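You operate a simulated robot arm through the tools that you are given. There is no shell and no other tool. Be economical: measure what you need, move in short steps, check, and stop when the job is done.

Carry out the task below with a simulated robot arm. There is one attempt and no reset: what you move stays moved.

TASK
Lift the tub lid open.

It is judged by the outcome, as a careful person would: the job done as asked, and still so three seconds after it is handed in. It fails if anything else is knocked over, pushed out of place, dropped, spilled or broken.

THE ROBOT
A 6-joint arm with a two-finger parallel gripper, fixed in place. Base frame: the origin is at the foot of the arm, x ahead of it, y to its left, z up. Lengths are in m, angles in rad, forces in N, time in s.
Its first joint turns from -1.152 to 1.152 rad. Payload 2.1 kg.
Tool frame: the origin (TCP) lies between the finger pads and is the grasp point; the fingertips stand 0.03 m ahead of it; z points along the fingers, y is the line along which they close. The gripper opens to 0.094 m. The fingers are 0.028 m wide and 0.01 m thick; the gripper's body (0.05 by 0.096 m) begins 0.055 m behind the TCP.
Orientation is that of the tool frame in the base frame, as a unit quaternion [w, x, y, z]. With the fingers straight down and closing along the base's y, the tool's x points along the base's -x, its y along +y and its z along -z.

THE INTERFACE
- The arm moves only by the tool jog_arm. Its argument "targets" is a list of rows, each a list of 3 entries, a list of its own where there are three numbers: the gripper command, from -1 (fully open) to 1 (shut), values between in proportion, then the shift along the tool's x, y, z in units of 30 mm (1.0 is 30 mm), then the turn, a rotation vector about the tool's x, y, z in units of 5 degrees (1.0 is 5 degrees). In form: [[hand, [x, y, z], [rx, ry, rz]], ...]. A call has 1 to 12 rows; each row shifts and turns the commanded pose from where the row before left it, along the tool's axes as they then stand. A call with a number of a shift or a turn outside -1 to 1 is refused whole. A row lasts 0.2 s, in which the tool goes at most 0.05 m and 0.15 rad; a call with a longer step from one row to the next is refused whole, and so is a gripper value outside its range. A pose out of reach is approached as far as the arm can. The call stops where the force on the tool passes 40 N (or 10 N more than at its start, if that is more) or the arm is blocked; 0.2 s more then pass. The fingers move at their own pace (about 0.072 m/s each) and stop on an object; they squeeze with about 38 N. The grip force told is the motor's: it shows also when the fingers shut on nothing. Time passes only in rows, and 0.2 s behind the last, so rows that do not move let the fingers close. It gives the time, the measured TCP pose, the force on the tool (base axes), the opening and the grip force at its end, in the units of the frame above (readings bear some noise).
- Cameras (640 x 400 px; columns grow to the right, rows downward): "scene" is fixed at [0.0485, -0.3627, 0.5055]; the picture's right is [0.85, -0.53, 0.00], its down [-0.19, -0.31, -0.93] and it looks along [0.49, 0.79, -0.37] (base axes); focal length 316 px, centre (320, 200). "wrist" rides on the gripper at [-0.037, 0, -0.058] in the tool frame; the picture's right is [0.00, -1.00, 0.00], its down [0.97, 0.00, -0.24] and it looks along [0.24, 0.00, 0.97] (tool axes); focal length 218 px, centre (320, 200).
- snapshot(camera): a new picture of that camera. No time passes.
- pixel_to_xyz(camera, pixels): for up to 12 pixels [column, row] of the newest picture of that camera ("zoom" is the newest enlarged one), the place [x, y, z] in the base frame of the surface seen there, good to about 0.002 m. No time passes.
- zoom(camera, box): a new picture of the part [left, top, right, bottom] of that camera's present view, enlarged. No time passes.
- sign_off(): hands the job in; it is judged then, once.

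Work in short steps. Measure before you move; look again where a grasp or a placing could have gone wrong, and mend it. You have 60 turns and 26 pictures in all, the two below and enlarged ones among them. Open the gripper and draw the arm clear of the work before you hand the job in, unless the task says otherwise; then end with one line.

The tools are called after "Request:" as a command line: name --argument value ..., lists and objects as JSON in quotes. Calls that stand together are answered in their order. jog_arm: Moves the arm, as the interface text tells. Its arguments: {"type":"object","properties":{"targets":{"type":"array","items":{"type":"array"}}},"required":["targets"]} The other tools are called the same way: snapshot (camera) takes a picture; pixel_to_xyz (camera, pixels) gives the place of the surface under pixels of a picture; zoom (camera, box) takes an enlarged picture of a part of a camera's view; sign_off () hands the job in.

At the start:

```text
clock: 0.0
position: [0.2748, 0.0473, 0.3161]
tool_rot: [0.001, 0.0, 1.0, -0.001]
contact_force: [-0.2, -0.6, 0.7]
width: 0.0942
grasp_force: 0.0
```

scene: 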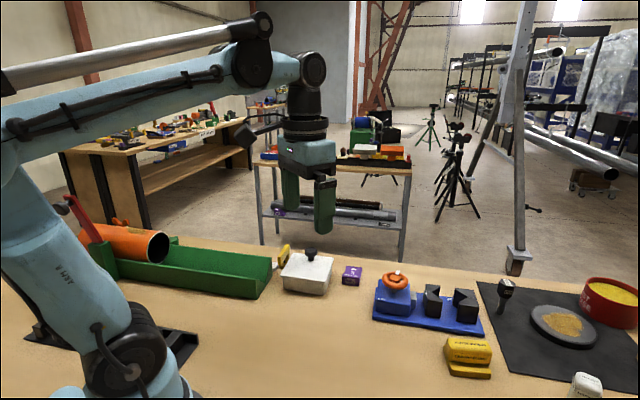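
wrist: 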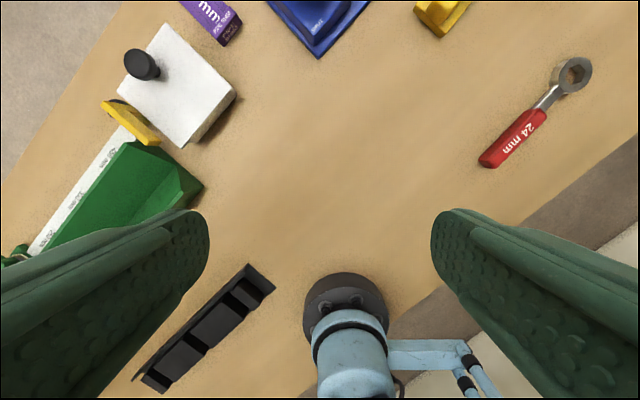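

The white tub with a black knob appears at scene (308,272) and wrist (170,85). I'll enlarge both views.

Request:
zoom --camera "scene" --box '[240, 230, 380, 318]'

Request:
zoom --camera "wrist" --box '[80, 0, 280, 160]'

Request:
pixel_to_xyz --camera "wrist" --pixels '[[142, 64], [165, 25], [234, 92], [180, 145], [112, 95], [175, 90], [130, 122], [212, 20], [205, 125], [225, 140]]'

Request:
pixel_to_xyz --camera "scene" --pixels '[[310, 250], [310, 258], [283, 278], [324, 285], [333, 258], [296, 255], [305, 270], [305, 293], [284, 252]]'

```text
4.55 times, centred on (310, 274) of scene
```

zoom: 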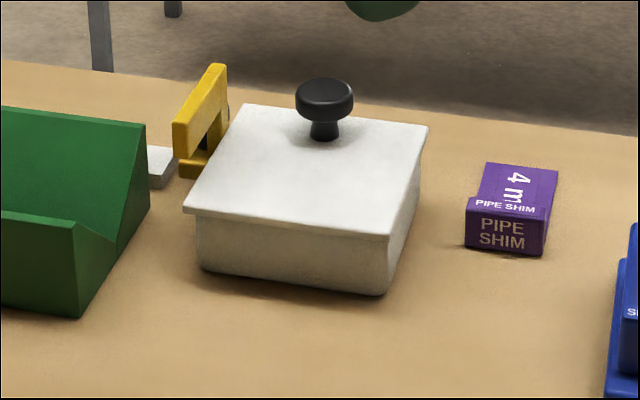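

```text
2.50 times, centred on (180, 80) of wrist
```

zoom: 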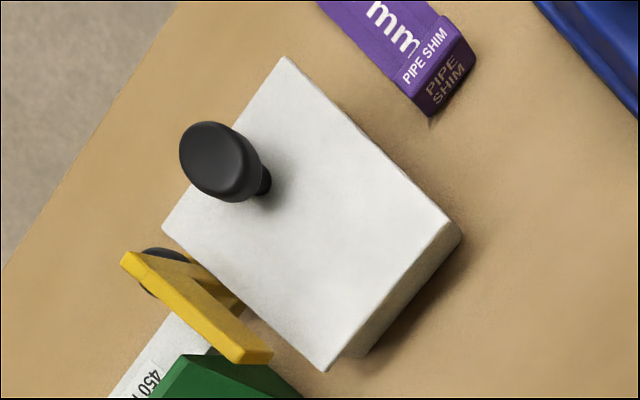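

```text
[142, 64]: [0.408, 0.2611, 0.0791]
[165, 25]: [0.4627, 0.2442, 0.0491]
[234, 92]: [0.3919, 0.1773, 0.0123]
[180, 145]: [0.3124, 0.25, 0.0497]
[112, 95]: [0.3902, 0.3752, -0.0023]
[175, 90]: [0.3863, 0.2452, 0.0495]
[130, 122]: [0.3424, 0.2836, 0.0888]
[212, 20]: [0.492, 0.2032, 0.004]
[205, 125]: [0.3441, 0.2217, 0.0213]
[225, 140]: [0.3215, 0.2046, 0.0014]
```

```text
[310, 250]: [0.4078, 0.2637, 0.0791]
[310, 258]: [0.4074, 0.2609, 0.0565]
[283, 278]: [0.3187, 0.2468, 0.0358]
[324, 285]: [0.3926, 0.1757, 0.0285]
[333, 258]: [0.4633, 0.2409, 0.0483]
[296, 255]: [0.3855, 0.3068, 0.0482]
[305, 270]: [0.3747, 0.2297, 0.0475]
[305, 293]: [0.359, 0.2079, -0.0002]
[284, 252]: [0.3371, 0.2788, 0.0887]
```

The knob sits near the lid's far edge (z≈0.05 lid, 0.079 knob top), so the hinge is probably on the near side. I'll measure the lid corners, the yellow object and the knob edges precisely.

Request:
pixel_to_xyz --camera "zoom" --pixels '[[285, 62], [450, 230], [325, 362], [170, 228], [182, 150], [250, 160], [218, 125], [222, 198], [130, 260], [255, 355], [215, 265], [450, 330]]'

Request:
pixel_to_xyz --camera "scene" --pixels '[[306, 250], [314, 250], [310, 247], [310, 253], [360, 340], [420, 370], [305, 286], [285, 280], [323, 284], [296, 285]]'

```text
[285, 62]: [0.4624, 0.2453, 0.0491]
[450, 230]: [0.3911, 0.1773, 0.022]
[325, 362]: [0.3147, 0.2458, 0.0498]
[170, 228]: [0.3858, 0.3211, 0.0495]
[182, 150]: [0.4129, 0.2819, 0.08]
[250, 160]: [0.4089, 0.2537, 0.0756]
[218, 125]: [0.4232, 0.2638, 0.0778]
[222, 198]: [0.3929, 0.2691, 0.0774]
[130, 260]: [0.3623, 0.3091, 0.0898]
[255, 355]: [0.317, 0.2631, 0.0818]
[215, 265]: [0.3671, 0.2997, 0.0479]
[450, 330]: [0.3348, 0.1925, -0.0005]
```

```text
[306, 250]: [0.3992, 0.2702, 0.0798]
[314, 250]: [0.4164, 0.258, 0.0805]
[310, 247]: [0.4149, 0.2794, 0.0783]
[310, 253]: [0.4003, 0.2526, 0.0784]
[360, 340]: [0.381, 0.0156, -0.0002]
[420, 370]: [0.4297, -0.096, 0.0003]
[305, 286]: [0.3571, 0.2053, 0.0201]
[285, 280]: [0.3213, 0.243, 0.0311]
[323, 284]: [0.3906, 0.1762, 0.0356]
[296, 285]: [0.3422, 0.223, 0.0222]
```

Both cameras put the table at z≈0, and the gripper projects consistently with that, so I trust the cameras over the stated 0.049. The lid edges run at 45°, the knob centre is about (0.407,0.266,0.078), and the hinge is likely at the near edge. I'll move above the knob.

Request:
jog_arm --targets '[[-0.2, [-0.55, 0.91, 0.65], [0, 0, 0]], [-0.2, [-0.55, 0.91, 0.65], [0, 0, 0]], [-0.2, [-0.55, 0.91, 0.65], [0, 0, 0]], [-0.2, [-0.55, 0.91, 0.65], [0, 0, 0]], [-0.2, [-0.55, 0.91, 0.65], [0, 0, 0]], [-0.2, [-0.55, 0.91, 0.65], [0, 0, 0]], [-0.2, [-0.55, 0.91, 0.65], [0, 0, 0]], [-0.2, [-0.55, 0.91, 0.65], [0, 0, 0]], [-0.2, [0, 0, 0], [0, 0, 0]]]'

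Request:
jog_arm --targets '[[-0.2, [0, 0, 0], [0, 0, -1]], [-0.2, [0, 0, 0], [0, 0, -1]], [-0.2, [0, 0, 0], [0, 0, -1]], [-0.2, [0, 0, 0], [0, 0, -1]], [-0.2, [0, 0, 0], [0, 0, -1]], [-0.2, [0, 0, 0], [0, 0, -1]], [-0.2, [0, 0, 0], [0, 0, -1]], [-0.2, [0, 0, 0], [0, 0, -1]], [-0.2, [0, 0, 0], [0, 0, -1]], [-0.2, [0, 0, 0], [0, 0, 0]]]'

Request:
snapshot --camera "wrist"

Request:
snapshot --camera "scene"

```text
clock: 2.0
position: [0.4072, 0.265, 0.1576]
tool_rot: [0.001, 0.0, 1.0, 0.0]
contact_force: [-0.2, -0.7, -0.1]
width: 0.0566
grasp_force: 0.0
```

```text
clock: 4.2
position: [0.4099, 0.2652, 0.1594]
tool_rot: [0.001, -0.382, 0.924, 0.0]
contact_force: [-0.5, -0.4, 0.5]
width: 0.0566
grasp_force: 0.1
```

```text
21 pictures are left
```

wrist: 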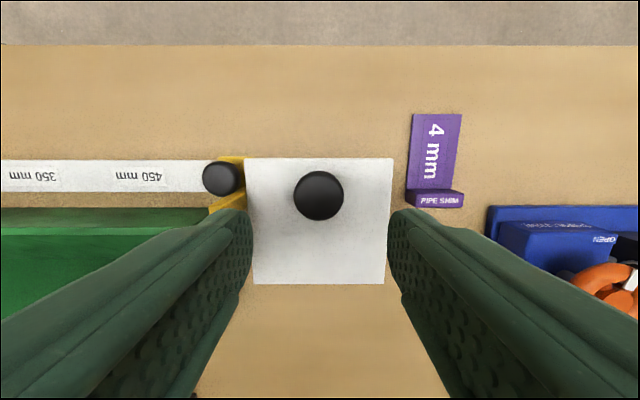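

```text
20 pictures are left
```

scene: 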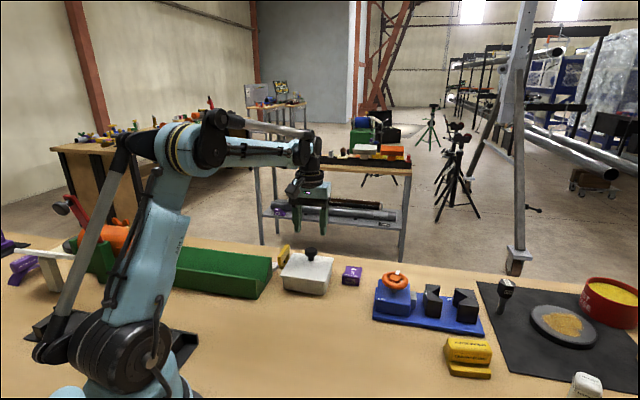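

The tool is aligned with the lid edges, and the knob is at wrist (318,195). I'll measure the knob's exact centre.

Request:
pixel_to_xyz --camera "wrist" --pixels '[[297, 193], [340, 193], [318, 174], [318, 212], [318, 193], [238, 165], [225, 205], [318, 280], [318, 162], [300, 300]]'

```text
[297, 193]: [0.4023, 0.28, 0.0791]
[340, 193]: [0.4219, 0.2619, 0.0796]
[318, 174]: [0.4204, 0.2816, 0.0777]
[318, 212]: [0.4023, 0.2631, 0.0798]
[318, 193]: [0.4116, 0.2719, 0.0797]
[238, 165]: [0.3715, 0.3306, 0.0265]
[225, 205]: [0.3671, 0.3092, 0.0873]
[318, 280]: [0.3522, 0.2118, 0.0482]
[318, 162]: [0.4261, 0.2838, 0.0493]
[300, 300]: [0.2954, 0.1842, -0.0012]
```

The knob centre is about (0.4115,0.2715). I'll shift slightly, descend to TCP z≈0.084 and look.

Request:
jog_arm --targets '[[-0.2, [-0.19, 0.11, 0], [0, 0, 0]], [-0.2, [0, 0, 0.5], [0, 0, 0]], [-0.2, [0, 0, 0.5], [0, 0, 0]], [-0.2, [0, 0, 0.5], [0, 0, 0]], [-0.2, [0, 0, 0.5], [0, 0, 0]], [-0.2, [0, 0, 0.45], [0, 0, 0]], [-0.2, [0, 0, 0], [0, 0, 0]]]'

Request:
snapshot --camera "wrist"

Request:
zoom --camera "scene" --box '[240, 200, 380, 318]'

```text
clock: 5.8
position: [0.4096, 0.2712, 0.0873]
tool_rot: [0.0, -0.382, 0.924, 0.0]
contact_force: [0.4, 0.6, 0.3]
width: 0.0565
grasp_force: 0.1
```

```text
19 pictures are left
```

wrist: 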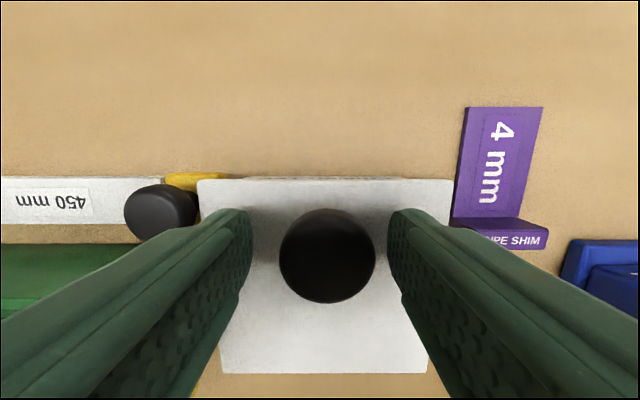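

```text
3.39 times, centred on (310, 259) of scene
```

zoom: 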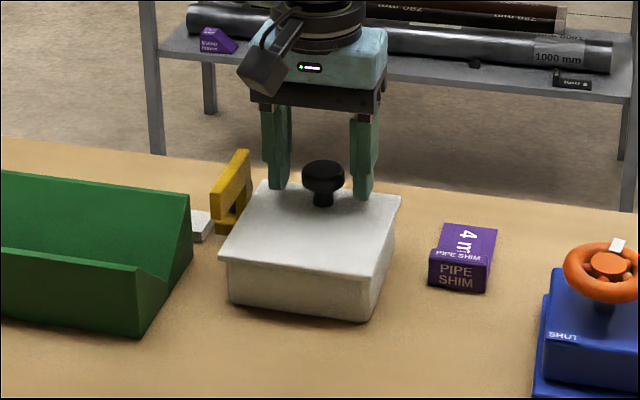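

The knob is between the fingers, about 2 mm toward tool -y (col 328 against 320). I'll correct that, close and check the grip.

Request:
jog_arm --targets '[[-0.2, [0, -0.08, 0.08], [0, 0, 0]], [0.2, [0, 0, 0], [0, 0, 0]], [1, [0, 0, 0], [0, 0, 0]], [1, [0, 0, 0], [0, 0, 0]], [1, [0, 0, 0], [0, 0, 0]]]'

```text
clock: 7.0
position: [0.4122, 0.2704, 0.0833]
tool_rot: [0.002, -0.383, 0.924, 0.0]
contact_force: [-0.2, 1.0, -1.4]
width: 0.0326
grasp_force: 45.3
```

Gripped at 0.033 m. I'll begin a small arc about the assumed near-edge hinge (10°) and watch the force.

Request:
jog_arm --targets '[[1, [0.121, 0, -0.239], [0, -1, 0]], [1, [0.121, 0, -0.239], [0, -1, 0]], [1, [0, 0, 0], [0, 0, 0]]]'

Request:
zoom --camera "scene" --box '[240, 200, 380, 318]'

```text
clock: 7.8
position: [0.4047, 0.2647, 0.0982]
tool_rot: [0.082, -0.381, 0.92, 0.033]
contact_force: [0.7, 2.1, 16.7]
width: 0.0328
grasp_force: 44.9
```

```text
3.39 times, centred on (310, 259) of scene
```

zoom: 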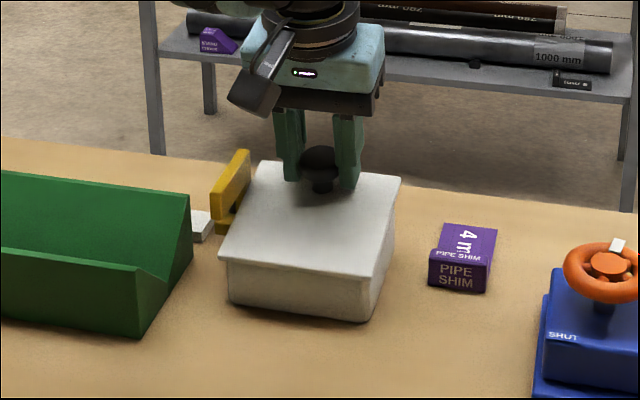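

The far edge has risen and the near edge stayed put, so the hinge is at the near side as assumed. I'll continue the arc.

Request:
jog_arm --targets '[[1, [0.121, 0, -0.239], [0, -1, 0]], [1, [0.121, 0, -0.239], [0, -1, 0]], [1, [0.121, 0, -0.239], [0, -1, 0]], [1, [0, 0, 0], [0, 0, 0]]]'

Request:
zoom --camera "scene" --box '[240, 200, 380, 318]'

```text
clock: 8.8
position: [0.3945, 0.2532, 0.1156]
tool_rot: [0.203, -0.373, 0.901, 0.083]
contact_force: [4.1, 7.8, 8.7]
width: 0.0329
grasp_force: 44.8
```

```text
3.39 times, centred on (310, 259) of scene
```

zoom: 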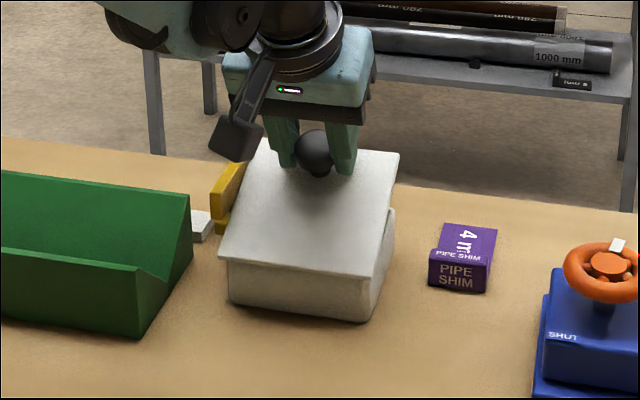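

Lid at about 25°, tub unmoved. Continuing.

Request:
jog_arm --targets '[[1, [0.121, 0, -0.239], [0, -1, 0]], [1, [0.121, 0, -0.239], [0, -1, 0]], [1, [0.121, 0, -0.239], [0, -1, 0]], [1, [0.121, 0, -0.239], [0, -1, 0]], [1, [0, 0, 0], [0, 0, 0]]]'

Request:
snapshot --camera "scene"

```text
clock: 10.0
position: [0.3752, 0.2331, 0.1326]
tool_rot: [0.357, -0.353, 0.853, 0.147]
contact_force: [3.9, 18.3, 21.4]
width: 0.0328
grasp_force: 45.3
```

```text
15 pictures are left
```

scene: 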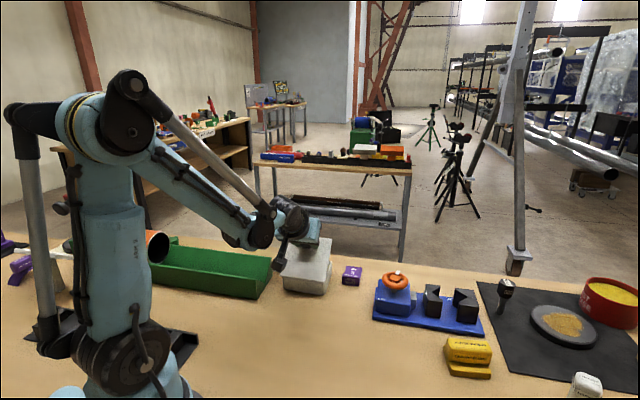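

Lid is at 45°, with force of about 28 N, mostly radial. I'll test a small radial shift to relieve it.

Request:
jog_arm --targets '[[1, [0.06, 0, 0.027], [0, 0, 0]], [1, [0, 0, 0], [0, 0, 0]]]'

```text
clock: 10.4
position: [0.3747, 0.2338, 0.1335]
tool_rot: [0.358, -0.352, 0.852, 0.147]
contact_force: [-0.4, 0.5, 6.1]
width: 0.0329
grasp_force: 45.4
stopped in row 2: the force on the tool passed its limit (the readings are from after the stop); the commanded pose is now the measured one
```

Pushing inward raised the force, so the true arc is slightly larger. The command has reset to the measured pose with 6 N. I'll continue with a slight outward bias.

Request:
jog_arm --targets '[[1, [0.105, 0, -0.25], [0, -1, 0]], [1, [0.105, 0, -0.25], [0, -1, 0]], [1, [0, 0, 0], [0, 0, 0]]]'

```text
clock: 11.2
position: [0.3645, 0.2236, 0.1373]
tool_rot: [0.431, -0.338, 0.817, 0.178]
contact_force: [4.5, 6.7, -10.1]
width: 0.0328
grasp_force: 44.7
```

Request:
jog_arm --targets '[[1, [0.115, 0, -0.245], [0, -1, 0]], [1, [0.115, 0, -0.245], [0, -1, 0]], [1, [0, 0, 0], [0, 0, 0]]]'

Request:
snapshot --camera "scene"

```text
clock: 12.0
position: [0.3542, 0.2113, 0.1394]
tool_rot: [0.501, -0.321, 0.777, 0.207]
contact_force: [-8.4, 3.4, 12.9]
width: 0.0329
grasp_force: 45.4
```

```text
14 pictures are left
```

scene: 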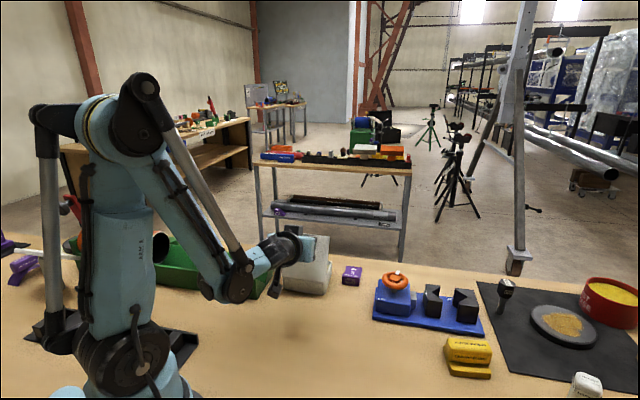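

Lid is about 66° open. The arm's wrist joint at (240,282) is getting low, so I'll check its clearance to the table and the green channel.

Request:
pixel_to_xyz --camera "scene" --pixels '[[240, 282], [235, 300], [225, 302], [258, 270], [275, 285], [300, 250], [318, 240], [262, 297], [190, 250], [255, 258]]'

Request:
zoom --camera "scene" --box '[180, 190, 380, 318]'

```text
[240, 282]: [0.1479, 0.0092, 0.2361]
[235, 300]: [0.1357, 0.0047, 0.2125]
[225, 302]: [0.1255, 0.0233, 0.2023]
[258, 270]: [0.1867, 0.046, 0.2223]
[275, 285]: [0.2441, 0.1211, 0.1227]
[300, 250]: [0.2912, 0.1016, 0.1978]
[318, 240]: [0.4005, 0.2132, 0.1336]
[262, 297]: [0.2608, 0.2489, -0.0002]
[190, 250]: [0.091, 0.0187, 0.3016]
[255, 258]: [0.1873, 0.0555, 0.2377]
```

```text
3.12 times, centred on (280, 254) of scene
```

zoom: 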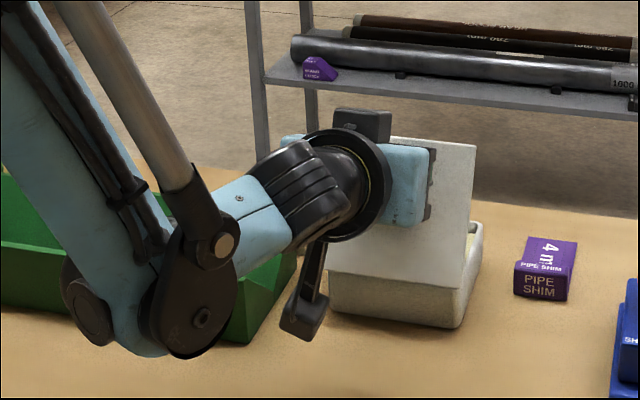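

Clearance is ample (wrist joint z≈0.2). Continuing the arc.

Request:
jog_arm --targets '[[1, [0.115, 0, -0.245], [0, -1, 0]], [1, [0.115, 0, -0.245], [0, -1, 0]], [1, [0, 0, 0], [0, 0, 0]]]'

```text
clock: 12.6
position: [0.3462, 0.2051, 0.1451]
tool_rot: [0.543, -0.318, 0.745, 0.223]
contact_force: [-0.6, -1.0, -2.6]
width: 0.033
grasp_force: 45.0
stopped in row 2: the force on the tool passed its limit (the readings are from after the stop); the commanded pose is now the measured one
out of reach, approached as far as the arm can: row 2
```

About 72° open and the arm's tilt limit is reached. I'll now pull along -u without turning, letting the knob pivot in the fingers.

Request:
jog_arm --targets '[[1, [0.05, 0, -0.16], [0, 0, 0]], [1, [0.05, 0, -0.16], [0, 0, 0]], [1, [0, 0, 0], [0, 0, 0]]]'

Request:
zoom --camera "scene" --box '[180, 190, 380, 318]'

```text
clock: 13.4
position: [0.3401, 0.1985, 0.1471]
tool_rot: [0.541, -0.319, 0.746, 0.223]
contact_force: [6.4, 7.9, -27.6]
width: 0.0329
grasp_force: 44.5
```

```text
3.12 times, centred on (280, 254) of scene
```

zoom: 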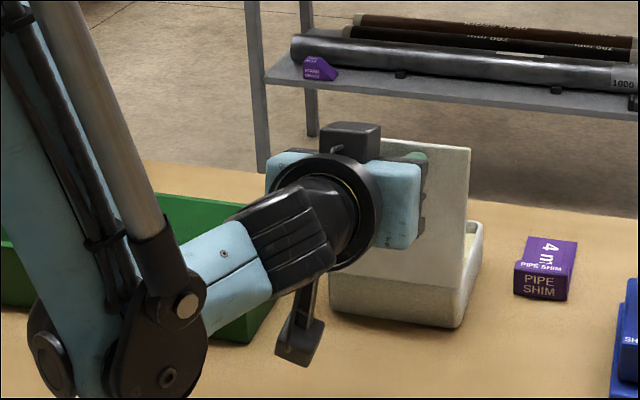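

Moving, but the force is -27 N in z, so the arc is falling below my path. I'll bend the path downward.

Request:
jog_arm --targets '[[1, [0.08, 0, 0.0], [0, 0, 0]], [1, [0.12, 0, -0.14], [0, 0, 0]], [1, [0.12, 0, -0.14], [0, 0, 0]], [1, [0, 0, 0], [0, 0, 0]]]'

```text
clock: 14.4
position: [0.3325, 0.1909, 0.1495]
tool_rot: [0.542, -0.318, 0.745, 0.225]
contact_force: [-0.5, 19.6, -14.2]
width: 0.0327
grasp_force: 44.7
out of reach, approached as far as the arm can: row 1, 3
```

At the pitch limit the arm can't go lower. I'll ease the tilt back while pulling on, so the knob pivots in the pads.

Request:
jog_arm --targets '[[1, [0.05, 0, -0.08], [0, 1, 0]], [1, [0.08, 0, -0.12], [0, 1, 0]], [1, [0.1, 0, -0.12], [0, 1, 0]], [1, [0, 0, 0], [0, 0, 0]]]'

Request:
zoom --camera "scene" --box '[180, 190, 380, 318]'

```text
clock: 15.4
position: [0.325, 0.1833, 0.1479]
tool_rot: [0.442, -0.341, 0.81, 0.183]
contact_force: [-15.6, 21.2, 26.8]
width: 0.0327
grasp_force: 45.5
```

```text
3.12 times, centred on (280, 254) of scene
```

zoom: 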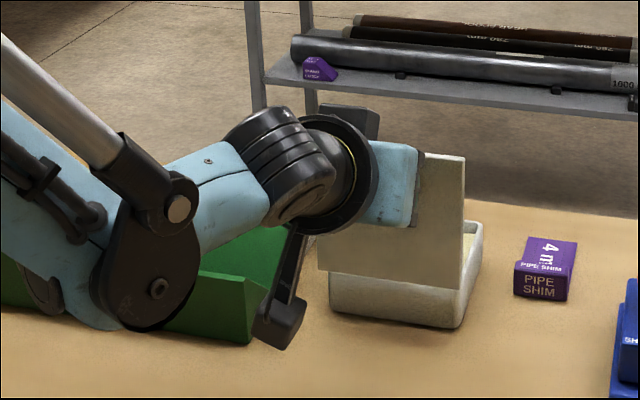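

The lid looks nearly vertical now. I'll measure its plane.

Request:
pixel_to_xyz --camera "zoom" --pixels '[[455, 162], [450, 200], [447, 240], [440, 270], [350, 260], [420, 290], [470, 245]]'

```text
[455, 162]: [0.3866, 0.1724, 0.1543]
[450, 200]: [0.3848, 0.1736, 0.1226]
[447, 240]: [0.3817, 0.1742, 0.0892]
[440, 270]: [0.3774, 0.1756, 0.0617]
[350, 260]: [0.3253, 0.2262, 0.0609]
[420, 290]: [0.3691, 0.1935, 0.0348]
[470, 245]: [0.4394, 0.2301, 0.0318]
```

The lid face is at ~87°. I'll relieve the sideways force, then pull a bit further past vertical so it rests open.

Request:
jog_arm --targets '[[1, [-0.03, 0.04, -0.02], [0, 0, 0]], [1, [0.12, 0, -0.12], [0, 1, 0]], [1, [0.14, 0, -0.11], [0, 1, 0]], [1, [0, 0, 0], [0, 0, 0]]]'

```text
clock: 16.4
position: [0.3188, 0.1768, 0.147]
tool_rot: [0.369, -0.356, 0.845, 0.15]
contact_force: [-4.3, 14.1, 22.1]
width: 0.0331
grasp_force: 45.0
```

Request:
jog_arm --targets '[[1, [0.08, 0.02, -0.14], [0, 0.6, 0]], [1, [0.09, 0.02, -0.14], [0, 0.6, 0]], [1, [0.1, 0, -0.13], [0, 0.6, 0]], [1, [0, 0, 0], [0, 0, 0]]]'

Request:
zoom --camera "scene" --box '[180, 190, 380, 318]'

```text
clock: 17.4
position: [0.3082, 0.1661, 0.1487]
tool_rot: [0.3, -0.369, 0.871, 0.121]
contact_force: [4.3, 5.3, -1.8]
width: 0.0329
grasp_force: 44.9
```

```text
3.12 times, centred on (280, 254) of scene
```

zoom: 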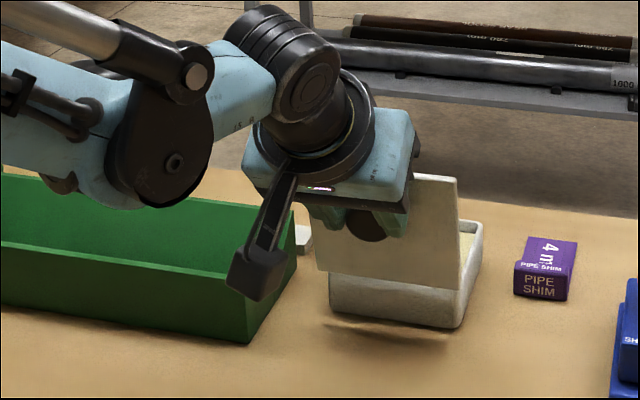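

Force is low. I'll measure the lid's tilt and check that the tub stayed in place.

Request:
pixel_to_xyz --camera "zoom" --pixels '[[452, 185], [448, 220], [445, 250], [440, 280], [340, 262], [425, 205], [335, 310], [460, 322], [258, 290], [245, 250]]'

```text
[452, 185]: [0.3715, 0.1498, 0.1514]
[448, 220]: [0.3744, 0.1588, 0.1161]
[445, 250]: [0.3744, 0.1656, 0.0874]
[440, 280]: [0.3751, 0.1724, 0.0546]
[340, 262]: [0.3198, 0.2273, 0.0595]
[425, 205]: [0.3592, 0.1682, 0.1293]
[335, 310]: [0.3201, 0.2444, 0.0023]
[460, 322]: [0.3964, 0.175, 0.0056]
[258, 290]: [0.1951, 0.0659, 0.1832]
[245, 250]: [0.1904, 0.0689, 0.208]
```

The lid is ~11° past vertical and the tub has not moved. I'll ease a little further to feel for a stop.

Request:
jog_arm --targets '[[1, [0.12, 0, -0.09], [0, 0.5, 0]], [1, [0.13, 0, -0.09], [0, 0.5, 0]], [1, [0, 0, 0], [0, 0, 0]]]'

```text
clock: 18.2
position: [0.3022, 0.1601, 0.1487]
tool_rot: [0.263, -0.374, 0.883, 0.103]
contact_force: [9.0, 6.1, 4.1]
width: 0.0316
grasp_force: 44.7
```

Request:
zoom --camera "scene" --box '[220, 200, 360, 300]'

Request:
pixel_to_xyz --camera "scene" --pixels '[[323, 250], [323, 262], [322, 270], [321, 278]]'

```text
4.00 times, centred on (290, 250) of scene
```

zoom: 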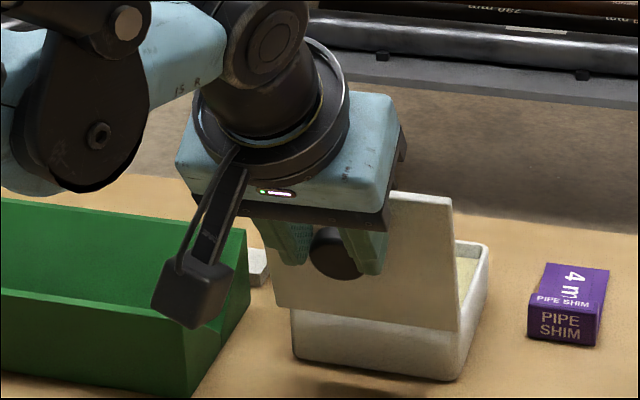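

```text
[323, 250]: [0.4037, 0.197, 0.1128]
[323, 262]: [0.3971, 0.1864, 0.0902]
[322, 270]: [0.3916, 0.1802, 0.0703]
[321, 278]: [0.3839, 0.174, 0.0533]
```

Request:
pixel_to_xyz --camera "zoom" --pixels '[[447, 205], [443, 240], [440, 280], [437, 320], [285, 290], [330, 240], [335, 265]]'

```text
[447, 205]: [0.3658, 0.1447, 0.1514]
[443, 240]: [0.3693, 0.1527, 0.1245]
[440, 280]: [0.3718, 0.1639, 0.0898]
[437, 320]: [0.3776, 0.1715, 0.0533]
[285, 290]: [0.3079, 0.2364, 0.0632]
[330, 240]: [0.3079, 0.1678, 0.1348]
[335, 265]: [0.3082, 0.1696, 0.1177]
```

The lid is ~16° past vertical with low load. I'll release partially and see whether it stays.

Request:
jog_arm --targets '[[0.0, [0, 0, 0], [0, 0, 0]], [-0.2, [0, 0, 0], [0, 0, 0]], [-0.2, [0, 0, 0], [0, 0, 0]]]'

Request:
zoom --camera "scene" --box '[220, 200, 360, 300]'

```text
clock: 19.0
position: [0.3015, 0.159, 0.1496]
tool_rot: [0.263, -0.374, 0.883, 0.105]
contact_force: [0.4, 0.1, 0.8]
width: 0.0563
grasp_force: 0.1
```

```text
4.00 times, centred on (290, 250) of scene
```

zoom: 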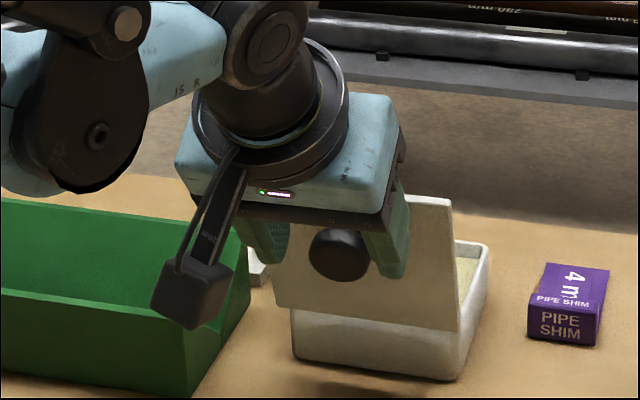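

The lid stays open by itself. I'll retract along the tool axis.

Request:
jog_arm --targets '[[-0.2, [0, 0, -0.4], [0, 0, 0]], [-0.2, [0, 0, -0.6], [0, 0, 0]], [-0.2, [0, 0, -0.8], [0, 0, 0]], [-0.2, [0, 0, -0.8], [0, 0, 0]], [-0.2, [0, 0, -0.8], [0, 0, 0]], [-0.2, [0, 0, -0.8], [0, 0, 0]], [-1, [0, 0, 0], [0, 0, 0]], [-1, [0, 0, 0], [0, 0, 0]], [-1, [0, 0, 0], [0, 0, 0]]]'

Request:
snapshot --camera "scene"

```text
clock: 21.0
position: [0.2512, 0.1126, 0.2547]
tool_rot: [0.263, -0.373, 0.883, 0.104]
contact_force: [-1.1, 0.0, 0.1]
width: 0.094
grasp_force: 0.1
```

```text
7 pictures are left
```

scene: 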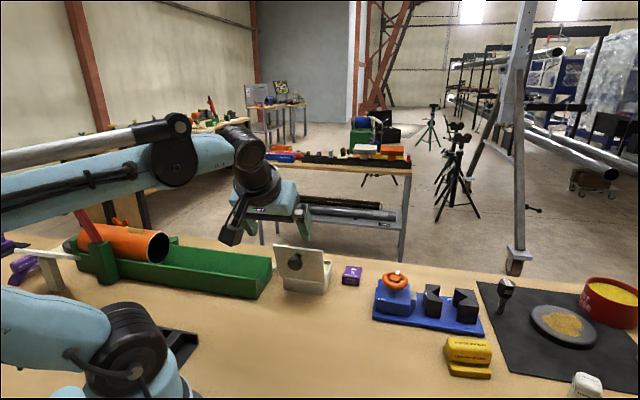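

The arm is clear. I'll check the lid's final angle.

Request:
zoom --camera "scene" --box '[240, 220, 380, 308]'

Request:
pixel_to_xyz --camera "scene" --pixels '[[316, 253], [316, 265], [316, 276], [280, 250], [285, 272], [300, 290]]'

```text
4.55 times, centred on (310, 264) of scene
```

zoom: 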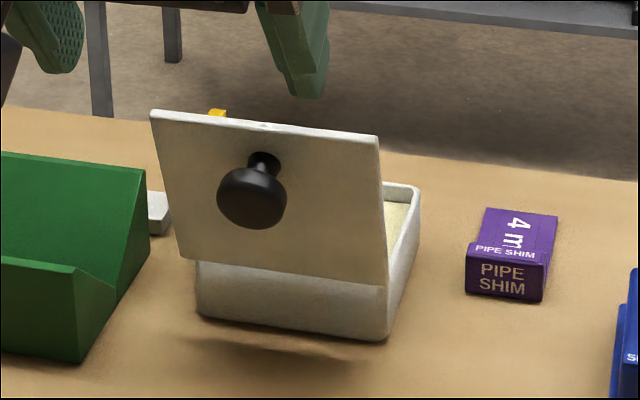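

```text
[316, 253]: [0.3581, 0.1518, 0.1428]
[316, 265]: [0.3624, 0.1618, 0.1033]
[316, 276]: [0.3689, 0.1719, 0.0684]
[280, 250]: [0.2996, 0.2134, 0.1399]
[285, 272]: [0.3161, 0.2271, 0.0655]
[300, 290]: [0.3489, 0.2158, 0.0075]
```

The lid rests about 16° past vertical, unchanged since release 2 s ago. The tub and its neighbours look undisturbed, so I'll hand in.

Request:
sign_off

```text
The job is handed in.
```

The tub lid is open, resting about 16° past vertical and holding by itself; the tub stayed in place, nothing nearby looked disturbed, and the gripper is open and clear.
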